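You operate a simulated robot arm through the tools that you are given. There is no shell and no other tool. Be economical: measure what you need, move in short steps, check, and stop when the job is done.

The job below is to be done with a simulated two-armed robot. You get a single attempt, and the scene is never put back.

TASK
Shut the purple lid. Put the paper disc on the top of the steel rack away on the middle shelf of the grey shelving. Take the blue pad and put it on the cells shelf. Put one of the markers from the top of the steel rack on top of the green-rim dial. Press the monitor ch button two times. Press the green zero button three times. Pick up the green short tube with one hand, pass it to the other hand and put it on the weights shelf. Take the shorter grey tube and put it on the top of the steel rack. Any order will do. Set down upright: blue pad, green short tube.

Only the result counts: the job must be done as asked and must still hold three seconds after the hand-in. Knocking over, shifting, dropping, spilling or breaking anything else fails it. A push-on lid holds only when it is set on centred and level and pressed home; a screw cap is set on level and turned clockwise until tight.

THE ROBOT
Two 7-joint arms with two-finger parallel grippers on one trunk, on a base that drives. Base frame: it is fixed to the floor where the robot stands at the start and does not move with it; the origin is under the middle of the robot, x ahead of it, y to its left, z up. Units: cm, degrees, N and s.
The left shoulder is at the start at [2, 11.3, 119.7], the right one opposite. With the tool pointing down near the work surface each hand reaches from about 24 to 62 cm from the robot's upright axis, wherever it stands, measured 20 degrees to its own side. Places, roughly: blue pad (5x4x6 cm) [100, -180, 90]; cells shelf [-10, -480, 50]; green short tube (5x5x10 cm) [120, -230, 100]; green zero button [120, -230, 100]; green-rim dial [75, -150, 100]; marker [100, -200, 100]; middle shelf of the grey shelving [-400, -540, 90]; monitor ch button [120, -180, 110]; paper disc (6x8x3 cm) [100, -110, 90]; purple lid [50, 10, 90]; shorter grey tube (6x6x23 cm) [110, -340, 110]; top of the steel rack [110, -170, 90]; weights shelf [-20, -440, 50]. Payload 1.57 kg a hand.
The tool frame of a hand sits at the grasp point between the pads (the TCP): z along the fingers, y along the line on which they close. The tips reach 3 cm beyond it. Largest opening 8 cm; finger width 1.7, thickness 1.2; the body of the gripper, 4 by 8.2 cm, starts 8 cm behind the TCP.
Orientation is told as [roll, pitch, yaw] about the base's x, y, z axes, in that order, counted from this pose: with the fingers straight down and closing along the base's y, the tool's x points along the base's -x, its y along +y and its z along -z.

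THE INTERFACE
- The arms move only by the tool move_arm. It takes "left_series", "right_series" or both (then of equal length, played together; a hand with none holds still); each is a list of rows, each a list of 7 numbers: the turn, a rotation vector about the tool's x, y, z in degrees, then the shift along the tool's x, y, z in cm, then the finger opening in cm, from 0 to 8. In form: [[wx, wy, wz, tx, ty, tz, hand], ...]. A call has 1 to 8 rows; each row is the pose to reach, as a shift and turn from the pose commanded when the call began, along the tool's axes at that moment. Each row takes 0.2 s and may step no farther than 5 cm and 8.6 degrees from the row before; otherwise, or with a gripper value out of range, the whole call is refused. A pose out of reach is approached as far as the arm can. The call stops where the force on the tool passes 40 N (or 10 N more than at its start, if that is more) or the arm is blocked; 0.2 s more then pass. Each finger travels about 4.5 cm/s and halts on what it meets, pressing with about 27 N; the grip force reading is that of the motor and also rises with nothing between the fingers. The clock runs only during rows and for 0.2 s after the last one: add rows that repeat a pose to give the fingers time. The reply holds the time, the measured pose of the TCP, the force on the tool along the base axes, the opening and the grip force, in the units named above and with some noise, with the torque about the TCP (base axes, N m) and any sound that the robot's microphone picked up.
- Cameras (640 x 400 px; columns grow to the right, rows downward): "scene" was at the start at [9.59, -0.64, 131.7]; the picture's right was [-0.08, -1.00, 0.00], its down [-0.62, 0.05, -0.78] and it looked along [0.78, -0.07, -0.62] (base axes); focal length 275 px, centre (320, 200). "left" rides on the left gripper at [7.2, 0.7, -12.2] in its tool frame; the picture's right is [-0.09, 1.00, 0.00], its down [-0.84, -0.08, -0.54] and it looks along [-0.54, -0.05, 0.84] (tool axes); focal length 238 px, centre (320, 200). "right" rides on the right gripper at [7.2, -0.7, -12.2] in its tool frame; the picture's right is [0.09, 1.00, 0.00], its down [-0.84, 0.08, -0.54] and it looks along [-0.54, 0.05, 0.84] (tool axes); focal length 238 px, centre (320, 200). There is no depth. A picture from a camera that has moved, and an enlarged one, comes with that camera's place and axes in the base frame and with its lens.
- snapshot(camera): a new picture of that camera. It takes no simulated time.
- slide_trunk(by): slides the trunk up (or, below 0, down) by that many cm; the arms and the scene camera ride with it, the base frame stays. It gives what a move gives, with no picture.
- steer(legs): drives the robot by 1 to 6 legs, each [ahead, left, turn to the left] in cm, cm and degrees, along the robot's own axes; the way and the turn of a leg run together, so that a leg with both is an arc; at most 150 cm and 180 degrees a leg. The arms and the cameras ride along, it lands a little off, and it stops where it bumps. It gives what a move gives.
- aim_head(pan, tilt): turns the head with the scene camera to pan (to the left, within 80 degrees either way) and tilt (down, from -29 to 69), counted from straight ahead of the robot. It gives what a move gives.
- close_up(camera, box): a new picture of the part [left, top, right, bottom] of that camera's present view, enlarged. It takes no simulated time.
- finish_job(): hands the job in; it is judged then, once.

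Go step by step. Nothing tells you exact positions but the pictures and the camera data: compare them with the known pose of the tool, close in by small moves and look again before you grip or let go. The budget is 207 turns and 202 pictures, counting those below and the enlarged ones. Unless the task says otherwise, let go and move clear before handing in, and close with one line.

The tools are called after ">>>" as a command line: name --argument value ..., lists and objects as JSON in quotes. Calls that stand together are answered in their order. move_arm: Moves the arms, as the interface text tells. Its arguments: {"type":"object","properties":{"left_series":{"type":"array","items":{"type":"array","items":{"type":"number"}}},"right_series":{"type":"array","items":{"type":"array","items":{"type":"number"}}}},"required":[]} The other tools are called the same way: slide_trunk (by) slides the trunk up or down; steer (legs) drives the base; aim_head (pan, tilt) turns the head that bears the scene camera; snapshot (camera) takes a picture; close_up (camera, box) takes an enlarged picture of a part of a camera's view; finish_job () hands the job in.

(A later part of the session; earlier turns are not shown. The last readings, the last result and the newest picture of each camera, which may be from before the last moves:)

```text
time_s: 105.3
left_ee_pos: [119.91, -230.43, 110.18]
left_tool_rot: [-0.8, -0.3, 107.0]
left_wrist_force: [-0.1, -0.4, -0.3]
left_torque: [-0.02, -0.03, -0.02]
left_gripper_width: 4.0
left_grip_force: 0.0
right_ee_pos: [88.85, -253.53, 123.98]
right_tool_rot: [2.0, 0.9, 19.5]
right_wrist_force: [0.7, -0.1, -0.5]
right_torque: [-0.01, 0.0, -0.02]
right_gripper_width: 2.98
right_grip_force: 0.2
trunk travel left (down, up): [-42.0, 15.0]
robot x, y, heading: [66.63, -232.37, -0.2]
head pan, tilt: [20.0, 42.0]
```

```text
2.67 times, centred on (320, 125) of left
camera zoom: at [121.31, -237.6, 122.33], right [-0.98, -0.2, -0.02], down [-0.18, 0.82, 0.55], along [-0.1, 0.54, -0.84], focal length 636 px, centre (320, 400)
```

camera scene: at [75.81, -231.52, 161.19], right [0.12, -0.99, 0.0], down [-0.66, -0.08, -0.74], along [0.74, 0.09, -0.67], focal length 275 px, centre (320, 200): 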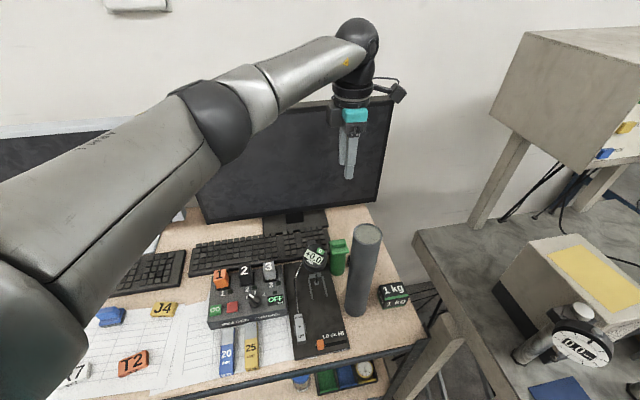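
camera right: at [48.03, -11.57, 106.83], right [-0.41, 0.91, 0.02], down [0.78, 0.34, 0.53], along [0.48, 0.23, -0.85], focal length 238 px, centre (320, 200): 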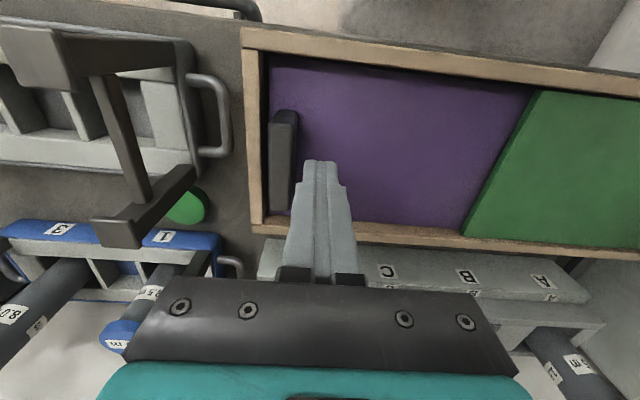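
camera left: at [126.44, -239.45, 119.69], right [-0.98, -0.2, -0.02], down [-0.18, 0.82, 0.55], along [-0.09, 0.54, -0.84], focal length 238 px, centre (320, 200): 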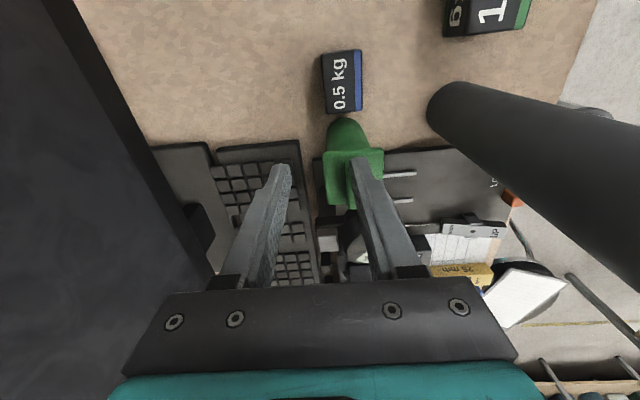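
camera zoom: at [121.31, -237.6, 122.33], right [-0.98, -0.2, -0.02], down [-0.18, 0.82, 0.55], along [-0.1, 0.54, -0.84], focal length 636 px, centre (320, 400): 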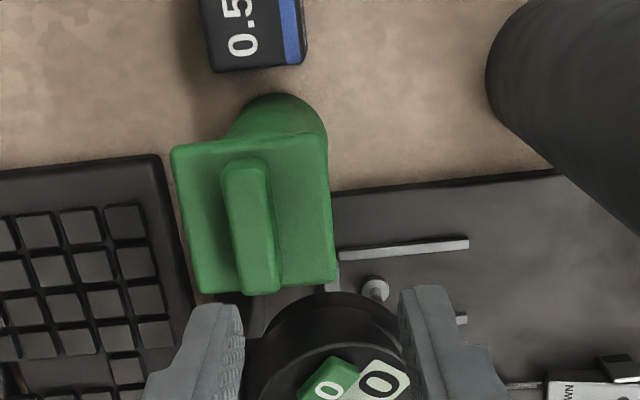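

>>> move_arm --left_series '[[0, 0, 0, 0.8, -1, 0, 4], [0, 0, 0, 1.55, -2.05, 0, 4], [0, 0, 0, 1.55, -2.05, 1.5, 4]]'

>>> close_up --camera "left" --box '[240, 80, 400, 200]'

```text
time_s: 106.1
left_ee_pos: [122.03, -231.27, 108.8]
left_tool_rot: [-0.9, -0.4, 107.0]
left_wrist_force: [-0.4, -0.5, -0.2]
left_torque: [0.0, 0.0, 0.0]
left_gripper_width: 4.0
left_grip_force: 0.1
left hand out of reach, approached as far as the arm can: row 2, 3
right_ee_pos: [88.93, -253.57, 123.86]
right_tool_rot: [2.1, 0.9, 19.6]
right_wrist_force: [0.7, -0.1, 0.4]
right_torque: [0.0, 0.01, 0.0]
right_gripper_width: 3.0
right_grip_force: 0.1
trunk travel left (down, up): [-42.0, 15.0]
robot x, y, heading: [66.29, -232.41, -0.1]
head pan, tilt: [20.0, 42.0]
```

```text
3.33 times, centred on (320, 140) of left
camera zoom: at [123.39, -238.32, 120.85], right [-0.98, -0.2, -0.01], down [-0.18, 0.82, 0.55], along [-0.1, 0.54, -0.84], focal length 794 px, centre (320, 400)
```

zoom: 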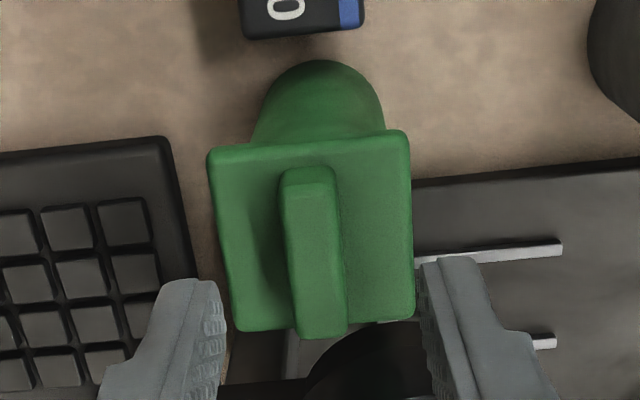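

Centered now. Lower the trunk 2.2 cm and close.

>>> slide_trunk --by -2.3

>>> close_up --camera "left" --box '[240, 80, 400, 200]'

>>> move_arm --left_series '[[0, 0, 0, 0, 0, 0, 2.5], [0, 0, 0, 0, 0, 0, 1.2], [0, 0, 0, 0, 0, 0, 0], [0, 0, 0, 0, 0, 0, 0], [0, 0, 0, 0, 0, 0, 0]]'

>>> close_up --camera "left" --box '[240, 80, 400, 200]'

```text
time_s: 106.8
left_ee_pos: [122.09, -231.14, 106.61]
left_tool_rot: [-0.9, -0.5, 107.0]
left_wrist_force: [-0.1, -0.2, 0.2]
left_torque: [0.0, 0.04, 0.03]
left_gripper_width: 4.01
left_grip_force: 0.1
right_ee_pos: [88.87, -253.59, 121.59]
right_tool_rot: [2.1, 1.0, 19.7]
right_wrist_force: [0.2, -0.3, 0.2]
right_torque: [0.01, -0.03, -0.01]
right_gripper_width: 2.97
right_grip_force: 0.0
trunk travel left (down, up): [-39.7, 17.3]
robot x, y, heading: [66.41, -232.33, -0.2]
head pan, tilt: [20.0, 42.0]
```

```text
3.33 times, centred on (320, 140) of left
camera zoom: at [123.36, -238.33, 118.56], right [-0.98, -0.2, -0.01], down [-0.18, 0.82, 0.55], along [-0.1, 0.54, -0.84], focal length 794 px, centre (320, 400)
```

zoom: 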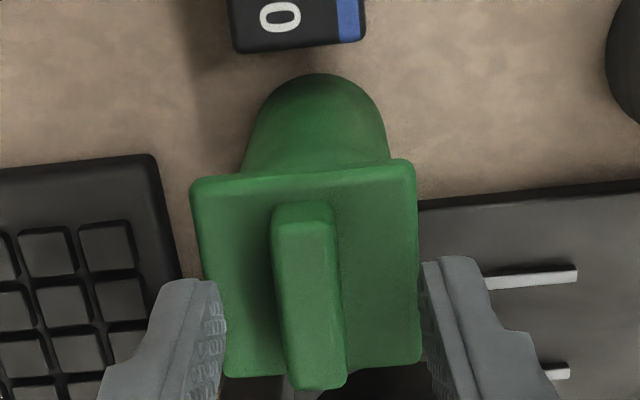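

```text
time_s: 108.0
left_ee_pos: [122.03, -231.15, 106.52]
left_tool_rot: [-0.8, -0.4, 106.9]
left_wrist_force: [0.1, 0.6, 1.3]
left_torque: [-0.01, -0.03, 0.03]
left_gripper_width: 1.16
left_grip_force: 26.3
right_ee_pos: [88.94, -253.57, 121.62]
right_tool_rot: [2.0, 0.8, 19.6]
right_wrist_force: [-0.2, -0.5, -0.3]
right_torque: [-0.02, 0.0, -0.01]
right_gripper_width: 2.98
right_grip_force: 0.1
trunk travel left (down, up): [-39.7, 17.3]
robot x, y, heading: [66.14, -232.18, -0.3]
head pan, tilt: [20.0, 42.0]
```

```text
3.33 times, centred on (320, 140) of left
camera zoom: at [123.39, -238.32, 118.57], right [-0.98, -0.2, -0.02], down [-0.18, 0.82, 0.55], along [-0.1, 0.54, -0.84], focal length 794 px, centre (320, 400)
```

zoom: 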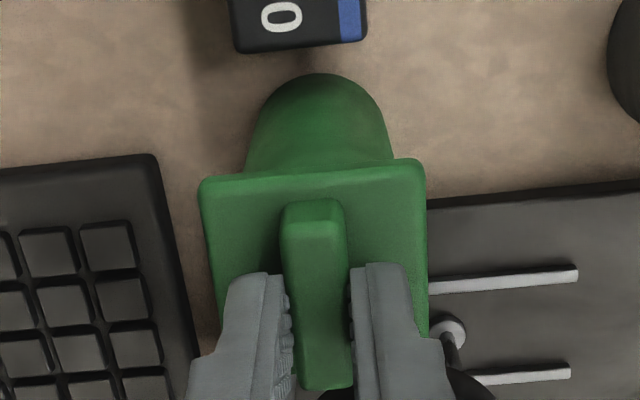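

Tube's lug gripped. Lift with the trunk.

>>> slide_trunk --by 16

>>> move_arm --left_series '[[0, 0, 0, 0, 0, -3, 0], [0, 0, 0, -3, 0, -5, 0], [0, 0, 0, -6.5, 0, -7, 0]]'

>>> snapshot --camera "left"

>>> snapshot --camera "scene"

```text
time_s: 109.8
left_ee_pos: [122.03, -231.24, 122.53]
left_tool_rot: [-0.9, -0.6, 107.1]
left_wrist_force: [0.4, -0.5, -3.3]
left_torque: [0.01, 0.0, -0.03]
left_gripper_width: 1.16
left_grip_force: 27.1
right_ee_pos: [88.82, -253.71, 137.43]
right_tool_rot: [2.1, 0.9, 19.7]
right_wrist_force: [-0.5, -0.1, 0.6]
right_torque: [-0.01, -0.04, 0.0]
right_gripper_width: 3.0
right_grip_force: 0.2
trunk travel left (down, up): [-55.7, 1.3]
robot x, y, heading: [66.17, -232.29, -0.4]
head pan, tilt: [20.0, 42.0]
```

```text
time_s: 110.6
left_ee_pos: [120.09, -224.92, 129.55]
left_tool_rot: [-1.0, -0.4, 107.1]
left_wrist_force: [0.4, -0.4, -3.5]
left_torque: [-0.01, -0.01, 0.02]
left_gripper_width: 1.15
left_grip_force: 27.0
right_ee_pos: [88.9, -253.55, 137.55]
right_tool_rot: [2.1, 0.9, 19.6]
right_wrist_force: [-2.3, -0.4, -1.0]
right_torque: [-0.01, -0.02, 0.0]
right_gripper_width: 2.99
right_grip_force: 0.0
trunk travel left (down, up): [-55.7, 1.3]
robot x, y, heading: [66.81, -232.73, -0.1]
head pan, tilt: [20.0, 42.0]
```

```text
104 pictures are left
camera left: at [121.3, -232.03, 141.63], right [-0.98, -0.2, -0.02], down [-0.18, 0.82, 0.55], along [-0.1, 0.54, -0.84], focal length 238 px, centre (320, 200)
```

left: 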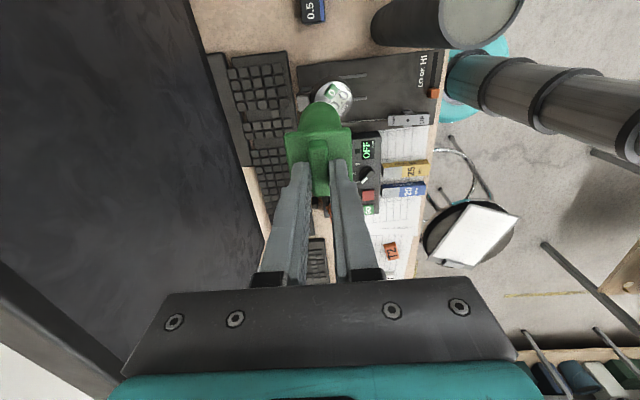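

```text
103 pictures are left
camera scene: at [75.37, -229.31, 161.87], right [0.34, -0.94, 0.0], down [-0.63, -0.23, -0.74], along [0.7, 0.25, -0.67], focal length 275 px, centre (320, 200)
```

scene: 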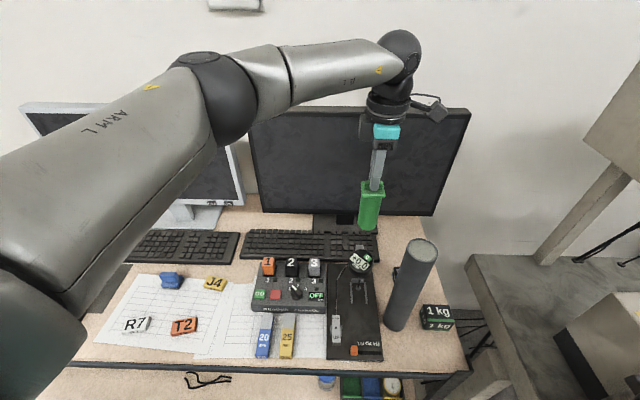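

The tube is up. I'll back away from the rack for a handover in free space.

>>> steer --legs '[[-35, 0, 0]]'

>>> move_arm --right_series '[[0, -8, 0, 0, 0, 0, 7], [0, -16, 0, 0, 0, 0, 7], [0, -24, 0, 0, 0, 0, 7], [0, -32, 0, 0, 0, 0, 7], [0, -40, 0, 0, 0, 0, 7], [0, -48, 0, 0, 0, 0, 7]]'

>>> snapshot --camera "scene"

```text
time_s: 112.9
left_ee_pos: [85.55, -224.97, 129.48]
left_tool_rot: [-0.9, -0.4, 107.1]
left_wrist_force: [-0.6, -0.3, -3.7]
left_torque: [0.0, 0.02, 0.01]
left_gripper_width: 1.13
left_grip_force: 27.1
right_ee_pos: [54.21, -253.41, 137.67]
right_tool_rot: [2.1, 0.9, 19.5]
right_wrist_force: [-0.2, -1.0, -0.5]
right_torque: [0.01, -0.02, -0.02]
right_gripper_width: 3.0
right_grip_force: 0.0
trunk travel left (down, up): [-55.7, 1.3]
robot x, y, heading: [31.76, -231.91, -0.6]
head pan, tilt: [20.0, 42.0]
```

```text
time_s: 114.3
left_ee_pos: [85.31, -225.03, 129.46]
left_tool_rot: [-0.9, -0.5, 107.0]
left_wrist_force: [0.4, -0.4, -3.1]
left_torque: [0.01, 0.0, 0.01]
left_gripper_width: 1.17
left_grip_force: 26.8
right_ee_pos: [61.74, -262.48, 139.57]
right_tool_rot: [3.2, -47.0, 17.4]
right_wrist_force: [0.4, -0.8, 0.5]
right_torque: [0.0, 0.05, 0.02]
right_gripper_width: 7.01
right_grip_force: 0.1
right hand out of reach, approached as far as the arm can: row 1, 2, 3, 4, 5, 6
trunk travel left (down, up): [-55.7, 1.3]
robot x, y, heading: [31.86, -232.2, -0.4]
head pan, tilt: [20.0, 42.0]
```

```text
102 pictures are left
camera scene: at [40.8, -229.36, 161.87], right [0.34, -0.94, 0.0], down [-0.63, -0.22, -0.74], along [0.7, 0.25, -0.67], focal length 275 px, centre (320, 200)
```

scene: 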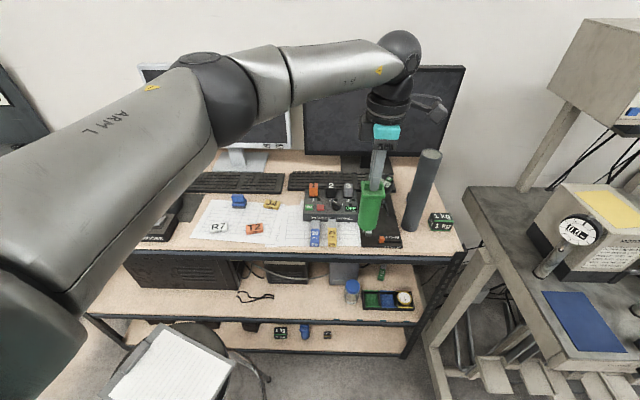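

Now bring the right hand near the tube body, fingers open, from the robot side.

>>> move_arm --right_series '[[0, 0, 0, -1.17, 3.6, 3.1, 7], [0, 0, 0, -2.34, 7.2, 6.2, 7], [0, 0, 0, -3.5, 10.8, 9.4, 7], [0, 0, 0, -4.7, 14.4, 12.5, 7], [0, 0, 0, -5.85, 18, 15.7, 7], [0, 0, 0, -7, 21.6, 18.9, 7], [0, 0, 0, -8.2, 25.2, 22.1, 7], [0, 0, 0, -9.4, 28.8, 25.2, 7]]'

>>> snapshot --camera "right"

>>> snapshot --camera "scene"

```text
time_s: 116.1
left_ee_pos: [85.57, -224.58, 129.45]
left_tool_rot: [-0.8, -0.4, 107.0]
left_wrist_force: [0.2, -0.6, -2.6]
left_torque: [-0.01, -0.01, 0.0]
left_gripper_width: 1.16
left_grip_force: 27.3
right_ee_pos: [75.78, -226.36, 130.32]
right_tool_rot: [3.0, -47.1, 17.2]
right_wrist_force: [0.2, 0.4, -0.5]
right_torque: [0.01, 0.0, -0.01]
right_gripper_width: 7.0
right_grip_force: 0.2
right hand out of reach, approached as far as the arm can: row 1, 2, 3, 4
trunk travel left (down, up): [-55.7, 1.3]
robot x, y, heading: [32.23, -231.95, -0.4]
head pan, tilt: [20.0, 42.0]
```

```text
101 pictures are left
camera right: at [62.85, -231.7, 133.45], right [-0.39, 0.92, -0.03], down [0.15, 0.1, 0.98], along [0.91, 0.38, -0.17], focal length 238 px, centre (320, 200)
```

right: 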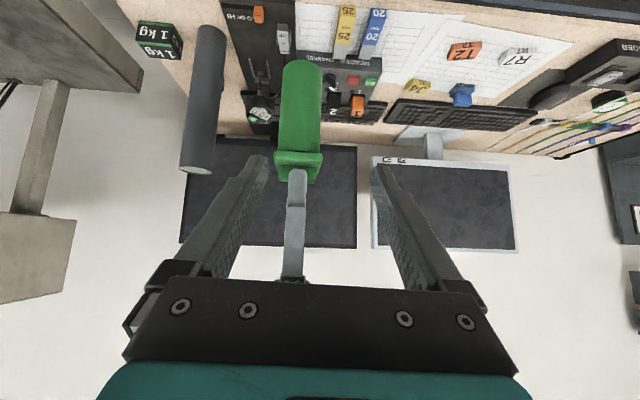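

```text
100 pictures are left
camera scene: at [40.92, -229.04, 161.86], right [0.34, -0.94, 0.0], down [-0.63, -0.23, -0.74], along [0.7, 0.25, -0.67], focal length 275 px, centre (320, 200)
```

scene: 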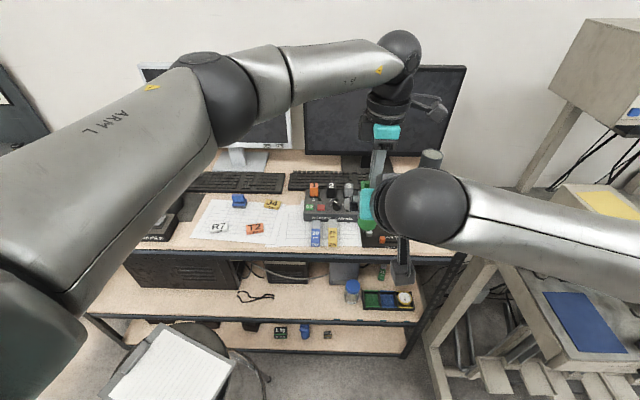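

>>> move_arm --right_series '[[0, 0, 0, 0.1, -0.8, 3.3, 7], [0, 0, 0, 0.2, -1.5, 6.7, 7], [0, 0, 0, 0.2, -1.6, 10, 7], [0, 0, 0, 0.2, -1.6, 13, 7]]'

>>> snapshot --camera "right"

>>> snapshot --camera "left"

```text
time_s: 117.1
left_ee_pos: [85.5, -224.73, 129.44]
left_tool_rot: [-1.0, -0.4, 107.0]
left_wrist_force: [-0.6, 1.0, -3.0]
left_torque: [0.06, 0.04, 0.0]
left_gripper_width: 1.17
left_grip_force: 27.0
right_ee_pos: [84.78, -224.42, 121.45]
right_tool_rot: [3.0, -47.1, 17.2]
right_wrist_force: [-0.8, -0.2, -0.4]
right_torque: [0.05, -0.03, 0.02]
right_gripper_width: 7.01
right_grip_force: 0.0
trunk travel left (down, up): [-55.7, 1.3]
robot x, y, heading: [31.79, -231.94, -0.6]
head pan, tilt: [20.0, 42.0]
```

```text
99 pictures are left
camera right: at [72.05, -229.88, 124.48], right [-0.39, 0.92, -0.03], down [0.15, 0.1, 0.98], along [0.91, 0.38, -0.17], focal length 238 px, centre (320, 200)
```

right: 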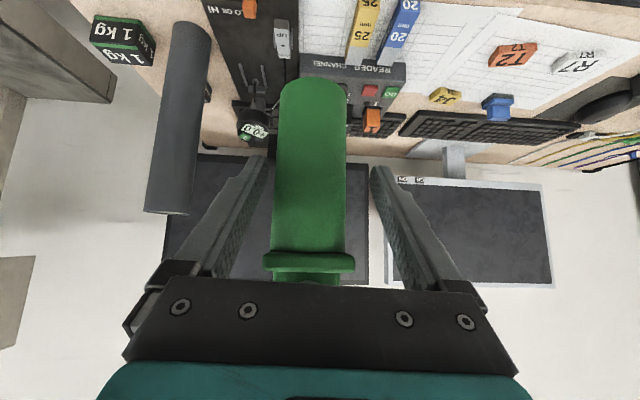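

```text
98 pictures are left
camera left: at [86.83, -231.92, 141.51], right [-0.98, -0.2, -0.01], down [-0.18, 0.82, 0.55], along [-0.1, 0.54, -0.84], focal length 238 px, centre (320, 200)
```

left: 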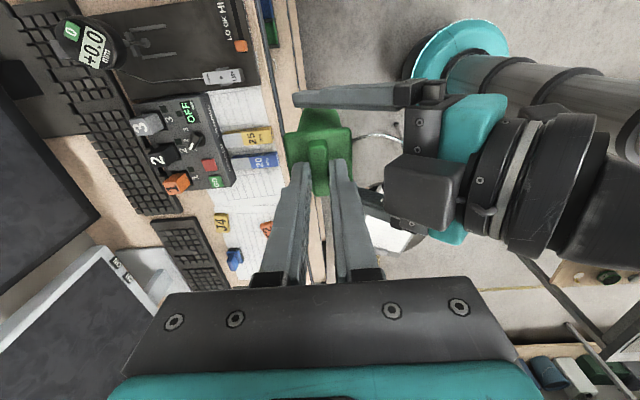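

Tube is between the right fingers. Close right, then release left.

>>> move_arm --right_series '[[0, 0, 0, 0, 0, 0, 5], [0, 0, 0, 0, 0, 0, 3], [0, 0, 0, 0, 0, 0, 1.5], [0, 0, 0, 0, 0, 0, 0], [0, 0, 0, 0, 0, 0, 0]]'

```text
time_s: 118.3
left_ee_pos: [85.41, -224.9, 129.42]
left_tool_rot: [-0.9, -0.5, 107.0]
left_wrist_force: [-0.3, -0.2, 0.6]
left_torque: [0.02, -0.02, -0.01]
left_gripper_width: 1.17
left_grip_force: 27.8
right_ee_pos: [84.83, -224.49, 121.46]
right_tool_rot: [3.0, -47.0, 17.3]
right_wrist_force: [1.3, -0.1, -2.9]
right_torque: [-0.03, 0.04, -0.01]
right_gripper_width: 4.13
right_grip_force: 27.4
trunk travel left (down, up): [-55.7, 1.3]
robot x, y, heading: [31.95, -232.06, -0.4]
head pan, tilt: [20.0, 42.0]
heard: snap
```

A snap was heard; check the tube before releasing.

>>> close_up --camera "right" --box '[220, 60, 420, 300]'

>>> close_up --camera "left" --box '[240, 60, 440, 220]'

```text
1.67 times, centred on (320, 180) of right
camera zoom: at [71.98, -229.94, 124.52], right [-0.39, 0.92, -0.03], down [0.15, 0.1, 0.98], along [0.91, 0.38, -0.17], focal length 397 px, centre (320, 233)
```

zoom: 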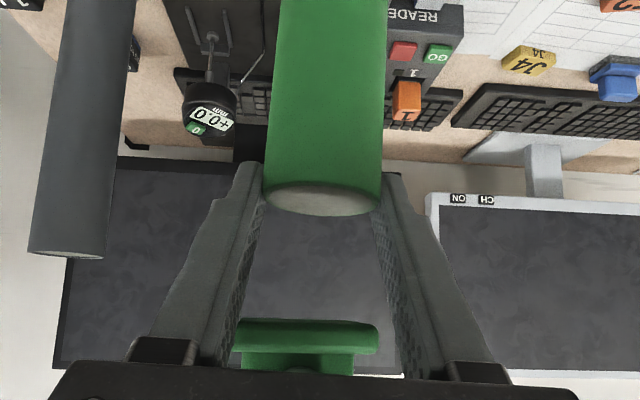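

```text
2.50 times, centred on (340, 140) of left
camera zoom: at [86.77, -231.99, 141.54], right [-0.98, -0.2, -0.01], down [-0.18, 0.82, 0.55], along [-0.1, 0.54, -0.84], focal length 596 px, centre (270, 350)
```

zoom: 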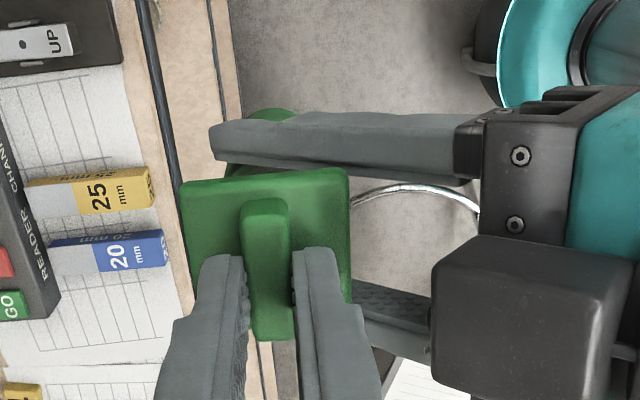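

The cap has popped off: cap in the left hand, tube body in the right, its contents upright. I'll set the body down on a clear spot of the rack and press the cap back. First turn in place, then drive.

>>> steer --legs '[[0, 0, 45], [12, -31.8, 0]]'

>>> aim_head --pan 5 --tilt 50

>>> snapshot --camera "scene"

>>> snapshot --camera "right"

```text
time_s: 122.6
left_ee_pos: [95.49, -202.87, 129.53]
left_tool_rot: [-0.8, -0.5, 152.6]
left_wrist_force: [0.1, 0.6, -0.3]
left_torque: [-0.02, 0.04, -0.03]
left_gripper_width: 1.14
left_grip_force: 27.0
right_ee_pos: [94.64, -203.15, 121.44]
right_tool_rot: [3.1, -47.1, 62.7]
right_wrist_force: [0.1, -0.2, -3.0]
right_torque: [-0.03, 0.01, 0.0]
right_gripper_width: 4.2
right_grip_force: 27.0
trunk travel left (down, up): [-55.7, 1.3]
robot x, y, heading: [62.94, -246.24, 45.0]
head pan, tilt: [20.0, 42.0]
```

```text
time_s: 123.3
left_ee_pos: [95.3, -202.83, 129.55]
left_tool_rot: [-1.0, -0.4, 152.4]
left_wrist_force: [-0.1, 0.1, -0.5]
left_torque: [-0.01, 0.0, -0.02]
left_gripper_width: 1.15
left_grip_force: 27.0
right_ee_pos: [94.82, -203.04, 121.39]
right_tool_rot: [3.0, -47.2, 62.9]
right_wrist_force: [-0.1, 0.3, -3.1]
right_torque: [0.0, -0.01, -0.05]
right_gripper_width: 4.17
right_grip_force: 27.1
trunk travel left (down, up): [-55.7, 1.3]
robot x, y, heading: [63.22, -246.18, 44.8]
head pan, tilt: [5.0, 50.0]
```

```text
95 pictures are left
camera scene: at [68.65, -239.36, 160.75], right [0.77, -0.64, 0.0], down [-0.49, -0.59, -0.64], along [0.41, 0.49, -0.77], focal length 275 px, centre (320, 200)
```

scene: 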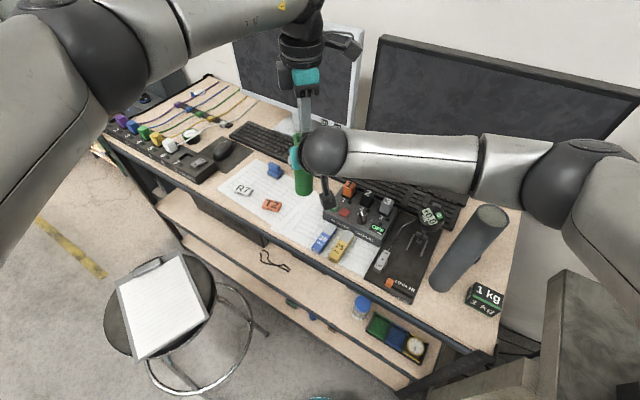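

```text
94 pictures are left
camera right: at [89.45, -216.01, 124.52], right [-0.93, 0.36, -0.03], down [0.04, 0.17, 0.98], along [0.36, 0.91, -0.17], focal length 238 px, centre (320, 200)
```

right: 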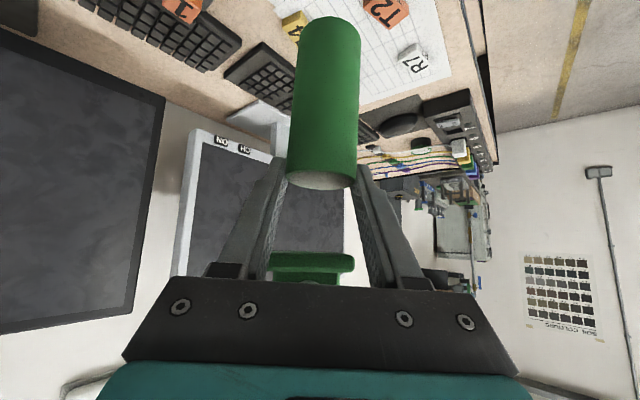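

The spot below (between T2 and the 20 mm block) is clear. Lower the trunk 15 cm.

>>> slide_trunk --by -15

>>> snapshot --camera "scene"

>>> snapshot --camera "left"

```text
time_s: 125.1
left_ee_pos: [95.39, -202.81, 114.47]
left_tool_rot: [-0.9, -0.4, 152.5]
left_wrist_force: [-0.2, -0.4, -0.1]
left_torque: [0.02, 0.01, -0.03]
left_gripper_width: 1.14
left_grip_force: 26.6
right_ee_pos: [94.71, -203.15, 106.41]
right_tool_rot: [3.0, -47.1, 62.7]
right_wrist_force: [-0.1, -0.3, -2.4]
right_torque: [-0.02, 0.03, -0.02]
right_gripper_width: 4.19
right_grip_force: 27.3
trunk travel left (down, up): [-40.7, 16.3]
robot x, y, heading: [62.79, -246.34, 44.7]
head pan, tilt: [5.0, 50.0]
```

```text
93 pictures are left
camera scene: at [68.68, -239.39, 145.76], right [0.77, -0.64, 0.0], down [-0.49, -0.59, -0.64], along [0.41, 0.49, -0.77], focal length 275 px, centre (320, 200)
```

scene: 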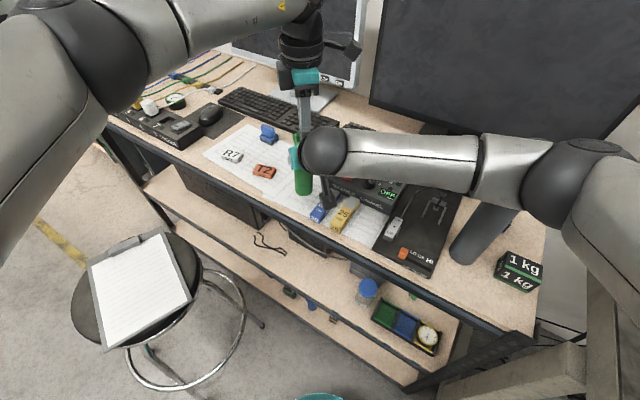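

```text
92 pictures are left
camera left: at [101.45, -206.88, 126.57], right [-0.54, -0.84, -0.01], down [-0.71, 0.45, 0.55], along [-0.46, 0.31, -0.84], focal length 238 px, centre (320, 200)
```

left: 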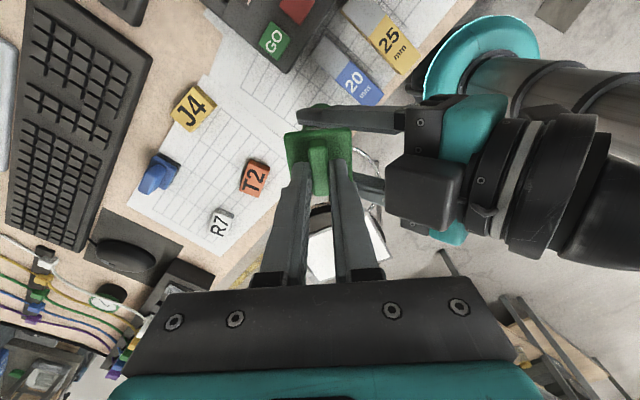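

>>> move_arm --right_series '[[0, 0, 0, 0.4, 0, 0.36, 0], [0, 0, 0, 0.8, 0, 0.73, 0], [0, 0, 0, 1.1, 0, 1.0, 0], [0, 0, 0, 1.35, 0, 1.25, 0]]'

```text
time_s: 126.1
left_ee_pos: [95.26, -202.88, 114.46]
left_tool_rot: [-1.0, -0.5, 152.4]
left_wrist_force: [0.4, 0.1, -0.5]
left_torque: [-0.02, -0.01, 0.0]
left_gripper_width: 1.17
left_grip_force: 26.7
right_ee_pos: [94.44, -203.1, 104.63]
right_tool_rot: [3.1, -47.1, 62.9]
right_wrist_force: [0.2, 0.8, -2.7]
right_torque: [-0.05, 0.01, -0.02]
right_gripper_width: 4.14
right_grip_force: 26.3
trunk travel left (down, up): [-40.7, 16.3]
robot x, y, heading: [62.83, -246.34, 45.1]
head pan, tilt: [5.0, 50.0]
```

>>> move_arm --right_series '[[0, 0, 0, 0.25, 0, 0.22, 0], [0, 0, 0, 0.5, 0, 0.45, 0], [0, 0, 0, 0.7, 0, 0.65, 0], [0, 0, 0, 0.9, 0, 0.85, 0]]'

>>> close_up --camera "scene" --box '[250, 110, 370, 230]'

```text
time_s: 127.1
left_ee_pos: [95.25, -202.73, 114.44]
left_tool_rot: [-0.9, -0.4, 152.5]
left_wrist_force: [-0.1, -0.1, -0.2]
left_torque: [0.0, 0.01, -0.02]
left_gripper_width: 1.15
left_grip_force: 26.6
right_ee_pos: [94.35, -203.0, 103.24]
right_tool_rot: [3.1, -47.1, 62.8]
right_wrist_force: [-0.6, -0.2, -3.1]
right_torque: [-0.07, 0.03, 0.02]
right_gripper_width: 4.15
right_grip_force: 27.1
trunk travel left (down, up): [-40.7, 16.3]
robot x, y, heading: [62.72, -246.1, 45.1]
head pan, tilt: [5.0, 50.0]
```

```text
3.33 times, centred on (310, 170) of scene
camera zoom: at [68.68, -239.38, 145.75], right [0.77, -0.64, 0.0], down [-0.49, -0.59, -0.64], along [0.41, 0.49, -0.77], focal length 917 px, centre (353, 300)
```

zoom: 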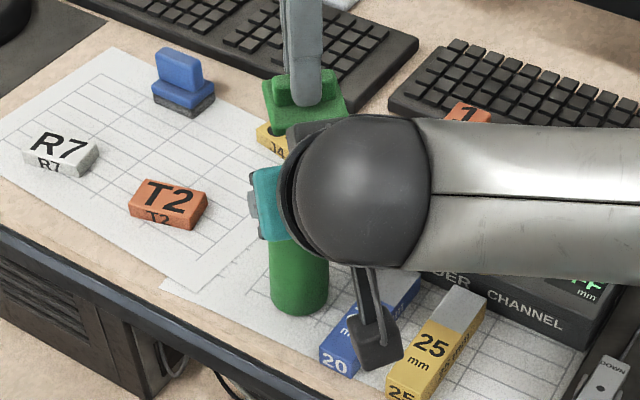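

>>> move_arm --right_series '[[0, 0, 0, 0.2, 0, 0.2, 0], [0, 0, 0, 0.4, 0, 0.4, 0], [0, 0, 0, 0.6, 0, 0.55, 0], [0, 0, 0, 0.75, 0, 0.7, 0]]'

>>> snapshot --camera "right"

```text
time_s: 128.1
left_ee_pos: [95.19, -203.08, 114.6]
left_tool_rot: [-1.0, -0.4, 152.5]
left_wrist_force: [-1.0, 0.3, 0.3]
left_torque: [0.01, -0.02, 0.02]
left_gripper_width: 1.14
left_grip_force: 26.9
right_ee_pos: [94.44, -202.86, 102.7]
right_tool_rot: [3.1, -47.6, 62.8]
right_wrist_force: [-0.2, -1.2, 17.4]
right_torque: [-0.41, -0.06, -0.04]
right_gripper_width: 4.18
right_grip_force: 26.9
trunk travel left (down, up): [-40.7, 16.3]
robot x, y, heading: [63.11, -246.08, 45.1]
head pan, tilt: [5.0, 50.0]
```

```text
90 pictures are left
camera right: at [89.3, -215.88, 105.72], right [-0.93, 0.36, -0.03], down [0.03, 0.17, 0.99], along [0.36, 0.92, -0.17], focal length 238 px, centre (320, 200)
```

right: 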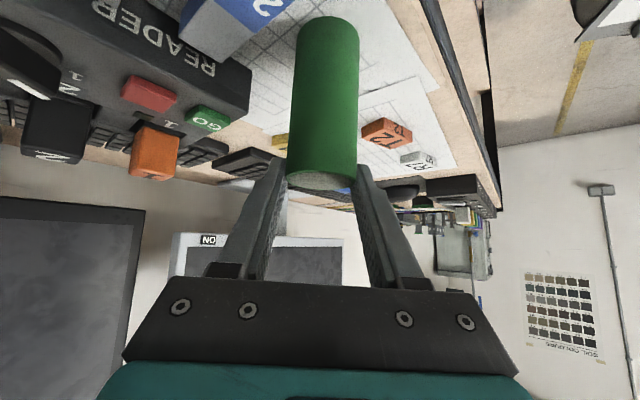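

The tube stands on the table (17 N). Release, regrip 4 cm lower on the body.

>>> move_arm --right_series '[[0, 0, 0, -0.15, 0, -0.15, 0], [0, 0, 0, -0.15, 0, -0.15, 5], [0, 0, 0, -0.15, 0, -0.15, 6], [0, 0, 0, 1.2, 0, 1.1, 6], [0, 0, 0, 2.4, 0, 2.2, 6], [0, 0, 0, 2.8, 0, 2.6, 6]]'

>>> snapshot --camera "right"

>>> snapshot --camera "left"

```text
time_s: 129.5
left_ee_pos: [95.35, -202.82, 114.55]
left_tool_rot: [-0.9, -0.4, 152.5]
left_wrist_force: [-0.1, 0.5, -0.6]
left_torque: [0.0, 0.02, 0.02]
left_gripper_width: 1.18
left_grip_force: 27.2
right_ee_pos: [94.51, -203.0, 98.46]
right_tool_rot: [3.0, -47.1, 62.7]
right_wrist_force: [0.8, 0.5, -0.3]
right_torque: [-0.01, -0.02, 0.01]
right_gripper_width: 5.99
right_grip_force: 0.0
trunk travel left (down, up): [-40.7, 16.3]
robot x, y, heading: [63.09, -246.4, 45.0]
head pan, tilt: [5.0, 50.0]
```

```text
89 pictures are left
camera right: at [89.18, -215.91, 101.54], right [-0.93, 0.36, -0.03], down [0.04, 0.17, 0.98], along [0.36, 0.91, -0.17], focal length 238 px, centre (320, 200)
```

right: 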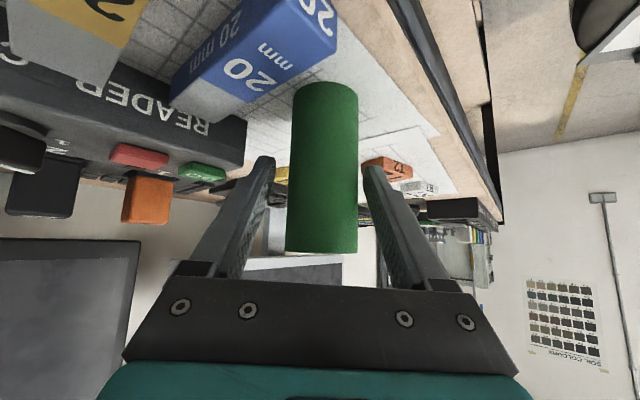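

```text
88 pictures are left
camera left: at [101.44, -206.89, 126.56], right [-0.54, -0.84, -0.01], down [-0.71, 0.45, 0.55], along [-0.46, 0.31, -0.84], focal length 238 px, centre (320, 200)
```

left: 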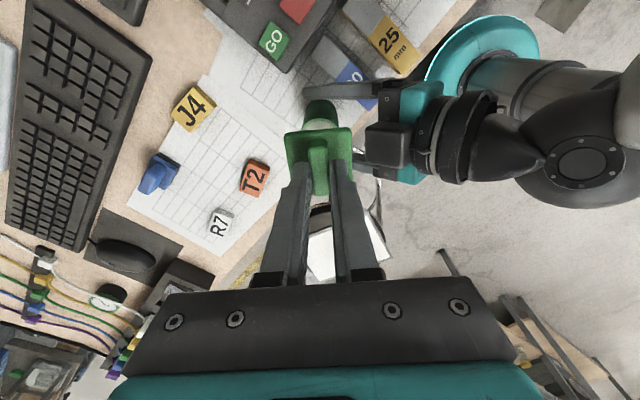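

>>> move_arm --right_series '[[0, 0, 0, 0, 0, 0, 4.5], [0, 0, 0, 0, 0, 0, 3], [0, 0, 0, 0, 0, 0, 3], [0, 0, 0, 0, 0, 0, 3]]'

>>> close_up --camera "left" --box '[270, 80, 370, 180]'

>>> close_up --camera "scene" --box '[260, 100, 360, 200]'

```text
time_s: 130.5
left_ee_pos: [95.27, -202.91, 114.48]
left_tool_rot: [-0.9, -0.5, 152.5]
left_wrist_force: [0.2, 0.0, -0.3]
left_torque: [0.0, -0.01, -0.02]
left_gripper_width: 1.14
left_grip_force: 27.1
right_ee_pos: [94.41, -202.94, 98.44]
right_tool_rot: [3.2, -47.1, 62.8]
right_wrist_force: [-1.1, 0.9, 0.0]
right_torque: [-0.02, 0.03, -0.02]
right_gripper_width: 4.17
right_grip_force: 27.7
trunk travel left (down, up): [-40.7, 16.3]
robot x, y, heading: [63.07, -246.08, 45.0]
head pan, tilt: [5.0, 50.0]
```

```text
4.00 times, centred on (320, 130) of left
camera zoom: at [101.43, -206.89, 126.56], right [-0.54, -0.84, -0.01], down [-0.71, 0.45, 0.55], along [-0.46, 0.31, -0.84], focal length 953 px, centre (320, 480)
```

zoom: 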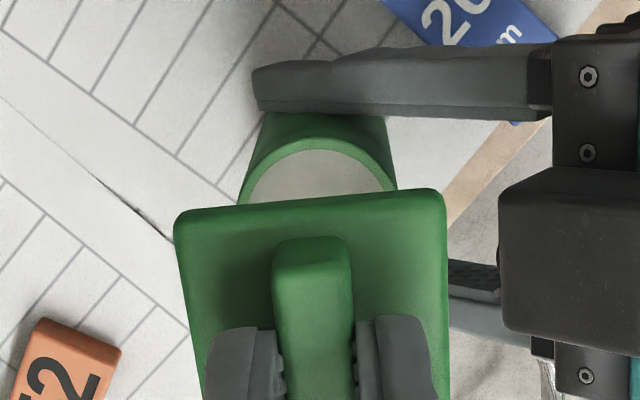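

```text
4.00 times, centred on (310, 150) of scene
camera zoom: at [68.66, -239.41, 145.75], right [0.77, -0.64, 0.0], down [-0.49, -0.59, -0.64], along [0.41, 0.49, -0.77], focal length 1101 px, centre (360, 400)
```

zoom: 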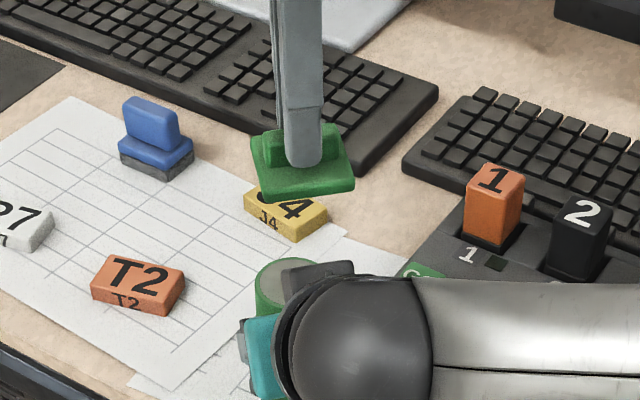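

Cap must shift 0.8 cm along the hand's x to centre over the tube. Shift, lower 6 cm, and check.

>>> move_arm --left_series '[[0, 0, 0, -0.8, 0, 0, 0], [0, 0, 0, -0.8, 0, 3, 0], [0, 0, 0, -0.8, 0, 5.5, 0]]'

>>> close_up --camera "left" --box '[270, 80, 370, 180]'

>>> close_up --camera "right" --box '[220, 60, 420, 300]'

```text
time_s: 131.3
left_ee_pos: [94.76, -202.41, 108.93]
left_tool_rot: [-0.9, -0.4, 152.5]
left_wrist_force: [0.1, 0.2, -0.1]
left_torque: [0.0, 0.04, 0.03]
left_gripper_width: 1.16
left_grip_force: 26.9
right_ee_pos: [94.33, -202.82, 98.39]
right_tool_rot: [3.0, -47.2, 62.7]
right_wrist_force: [-0.6, 0.6, -0.5]
right_torque: [-0.06, -0.05, -0.02]
right_gripper_width: 4.16
right_grip_force: 27.1
trunk travel left (down, up): [-40.7, 16.3]
robot x, y, heading: [63.18, -245.8, 45.4]
head pan, tilt: [5.0, 50.0]
```

```text
4.00 times, centred on (320, 130) of left
camera zoom: at [100.7, -206.42, 121.01], right [-0.54, -0.84, -0.02], down [-0.71, 0.45, 0.55], along [-0.45, 0.31, -0.84], focal length 953 px, centre (320, 480)
```

zoom: 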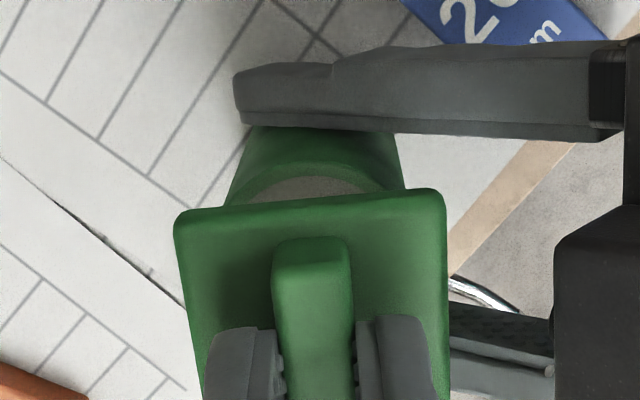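

```text
1.67 times, centred on (320, 180) of right
camera zoom: at [89.2, -215.9, 101.58], right [-0.93, 0.36, -0.03], down [0.04, 0.17, 0.98], along [0.36, 0.91, -0.17], focal length 397 px, centre (320, 233)
```

zoom: 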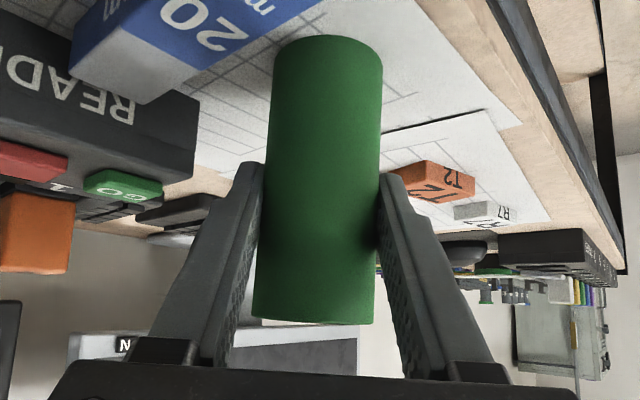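

Alignment looks right. Lower until seated and press.

>>> move_arm --left_series '[[0, 0, 0, 0, 0, 0.6, 0], [0, 0, 0, 0, 0, 1.2, 0], [0, 0, 0, 0, 0, 1.7, 0], [0, 0, 0, 0, 0, 2.1, 0], [0, 0, 0, 0, 0, 2.4, 0]]'

>>> close_up --camera "left" --box '[270, 80, 370, 180]'

>>> close_up --camera "right" --box '[220, 60, 420, 300]'

```text
time_s: 132.5
left_ee_pos: [94.72, -202.29, 106.65]
left_tool_rot: [-0.9, -0.5, 152.5]
left_wrist_force: [0.0, -0.4, 0.5]
left_torque: [-0.05, 0.05, 0.02]
left_gripper_width: 1.13
left_grip_force: 27.1
right_ee_pos: [94.4, -202.93, 98.41]
right_tool_rot: [3.0, -47.2, 62.8]
right_wrist_force: [0.0, -0.1, -0.6]
right_torque: [-0.04, -0.04, -0.02]
right_gripper_width: 4.15
right_grip_force: 26.5
trunk travel left (down, up): [-40.7, 16.3]
robot x, y, heading: [63.33, -246.0, 45.2]
head pan, tilt: [5.0, 50.0]
```

```text
4.00 times, centred on (320, 130) of left
camera zoom: at [100.74, -206.34, 118.66], right [-0.54, -0.84, -0.02], down [-0.71, 0.45, 0.55], along [-0.46, 0.31, -0.84], focal length 953 px, centre (320, 480)
```

zoom: 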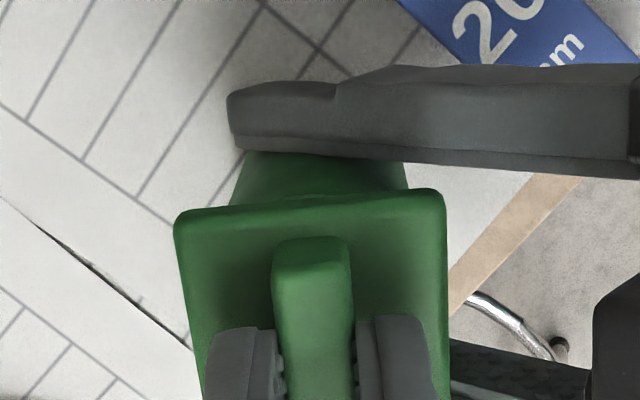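

```text
1.67 times, centred on (320, 180) of right
camera zoom: at [89.2, -215.9, 101.58], right [-0.93, 0.37, -0.03], down [0.03, 0.17, 0.98], along [0.36, 0.91, -0.17], focal length 397 px, centre (320, 233)
```

zoom: 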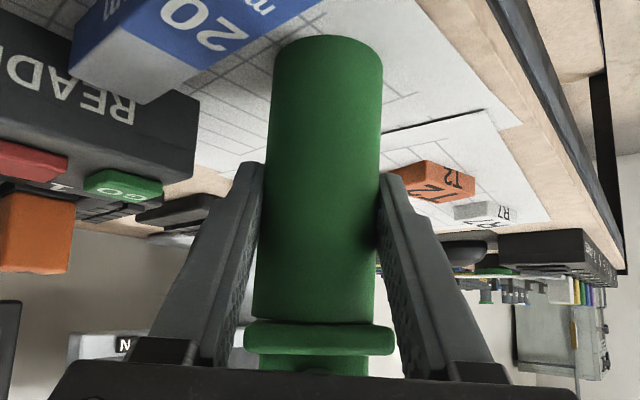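

Nearly seated; a 0.2 cm offset remains, maybe tube lean from my right grip. Open the right fingers slightly to let it stand freely and recheck.

>>> move_arm --right_series '[[0, 0, 0, 0, 0, 0, 4.6], [0, 0, 0, 0, 0, 0, 5]]'

>>> close_up --camera "right" --box '[260, 180, 380, 270]'

```text
time_s: 133.1
left_ee_pos: [94.7, -202.37, 106.55]
left_tool_rot: [-0.9, -0.5, 152.5]
left_wrist_force: [0.0, 0.5, 0.7]
left_torque: [0.03, 0.01, 0.02]
left_gripper_width: 1.15
left_grip_force: 26.7
right_ee_pos: [94.41, -202.93, 98.44]
right_tool_rot: [3.1, -47.1, 62.7]
right_wrist_force: [1.0, 0.1, -0.6]
right_torque: [-0.04, 0.04, 0.03]
right_gripper_width: 5.0
right_grip_force: 0.1
trunk travel left (down, up): [-40.7, 16.3]
robot x, y, heading: [62.87, -245.6, 45.3]
head pan, tilt: [5.0, 50.0]
```

```text
4.44 times, centred on (320, 225) of right
camera zoom: at [89.2, -215.89, 101.58], right [-0.93, 0.36, -0.03], down [0.04, 0.17, 0.98], along [0.36, 0.91, -0.17], focal length 1059 px, centre (320, 89)
```

zoom: 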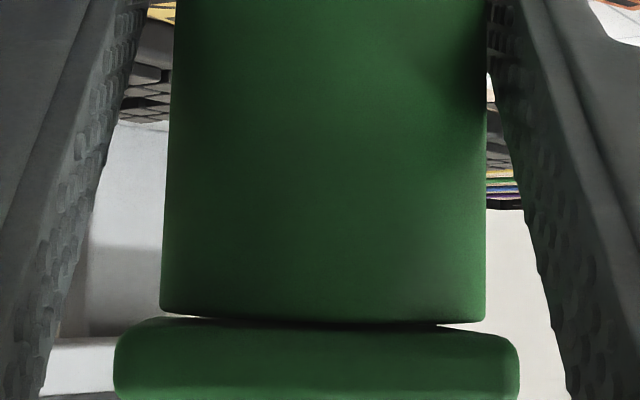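

Centred within 1 mm. Press down.

>>> move_arm --left_series '[[0, 0, 0, 0, 0, 0.2, 0], [0, 0, 0, 0, 0, 0.4, 0], [0, 0, 0, 0, 0, 0.6, 0], [0, 0, 0, 0, 0, 0.8, 0], [0, 0, 0, 0, 0, 1.0, 0]]'

>>> close_up --camera "right" --box '[260, 180, 380, 270]'

```text
time_s: 134.3
left_ee_pos: [94.73, -202.3, 106.13]
left_tool_rot: [-1.5, -0.1, 152.5]
left_wrist_force: [-1.4, 1.8, 30.4]
left_torque: [-0.08, 0.06, -0.01]
left_gripper_width: 1.15
left_grip_force: 27.0
right_ee_pos: [94.3, -203.04, 98.6]
right_tool_rot: [3.1, -47.2, 62.8]
right_wrist_force: [0.7, 0.7, 0.5]
right_torque: [0.0, 0.03, -0.02]
right_gripper_width: 5.01
right_grip_force: 0.0
trunk travel left (down, up): [-40.7, 16.3]
robot x, y, heading: [63.37, -246.04, 44.7]
head pan, tilt: [5.0, 50.0]
```

```text
4.44 times, centred on (320, 225) of right
camera zoom: at [89.08, -216.02, 101.67], right [-0.93, 0.36, -0.03], down [0.03, 0.17, 0.98], along [0.36, 0.91, -0.17], focal length 1059 px, centre (320, 89)
```

zoom: 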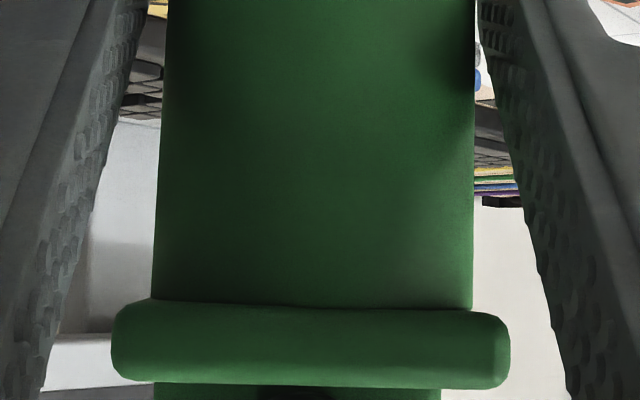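

>>> move_arm --left_series '[[0, 0, 0, 0, 0, 0.3, 0], [0, 0, 0, 0, 0, 0.7, 0], [0, 0, 0, 0, 0, 1.1, 0], [0, 0, 0, 0, 0, 1.5, 0], [0, 0, 0, 0, 0, 2, 0], [0, 0, 0, 0, 0, 2.5, 0]]'

```text
time_s: 134.9
left_ee_pos: [94.91, -202.26, 105.83]
left_tool_rot: [-1.4, 0.1, 152.4]
left_wrist_force: [-4.0, -2.6, 13.6]
left_torque: [-0.33, 0.22, -0.05]
left_gripper_width: 1.19
left_grip_force: 27.8
right_ee_pos: [94.37, -203.03, 98.47]
right_tool_rot: [3.0, -47.1, 62.8]
right_wrist_force: [0.8, -0.1, 1.0]
right_torque: [0.0, 0.01, 0.03]
right_gripper_width: 4.99
right_grip_force: 0.1
trunk travel left (down, up): [-40.7, 16.3]
robot x, y, heading: [62.64, -245.93, 45.1]
head pan, tilt: [5.0, 50.0]
stopped in row 2 (left hand): the force on the tool passed its limit at 42 N (the readings are from after the stop); the commanded pose is now the measured one
```

Pressed to 42 N. The left still holds the lug and the right surrounds the body, so I'll redo the pass properly: left lifts slightly, right (re-centred) closes gently.

>>> move_arm --left_series '[[0, 0, 0, 0, 0, -0.3, 0], [0, 0, 0, 0, 0, -0.8, 0], [0, 0, 0, 0, 0, -1.5, 0], [0, 0, 0, 0, 0, -2.0, 0]]' --right_series '[[0, 0, 0, 0, 0.17, 0, 5], [0, 0, 0, 0, 0.17, 0, 5], [0, 0, 0, 0, 0.17, 0, 5], [0, 0, 0, 0, 0.17, 0, 5]]'

>>> close_up --camera "right" --box '[220, 60, 420, 300]'

```text
time_s: 135.9
left_ee_pos: [94.88, -202.26, 107.72]
left_tool_rot: [-1.4, -0.2, 152.5]
left_wrist_force: [-0.2, 0.3, -0.9]
left_torque: [-0.01, 0.01, -0.04]
left_gripper_width: 1.16
left_grip_force: 26.9
right_ee_pos: [94.22, -202.83, 98.55]
right_tool_rot: [3.1, -47.1, 62.8]
right_wrist_force: [0.5, 0.3, -0.7]
right_torque: [-0.01, 0.02, 0.0]
right_gripper_width: 4.99
right_grip_force: 0.1
trunk travel left (down, up): [-40.7, 16.3]
robot x, y, heading: [62.95, -246.48, 45.2]
head pan, tilt: [5.0, 50.0]
```

```text
1.67 times, centred on (320, 180) of right
camera zoom: at [89.01, -215.8, 101.59], right [-0.93, 0.36, -0.03], down [0.03, 0.17, 0.98], along [0.36, 0.91, -0.17], focal length 397 px, centre (320, 233)
```

zoom: 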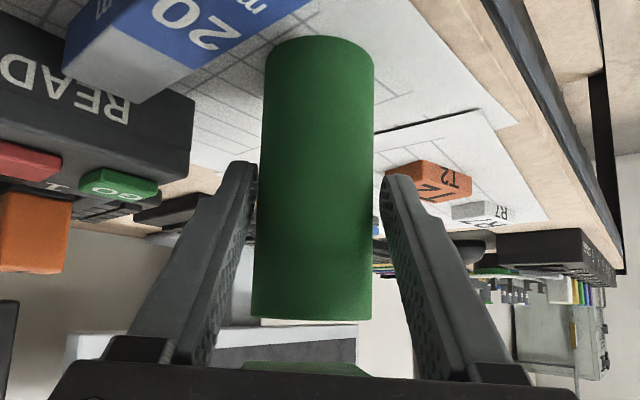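

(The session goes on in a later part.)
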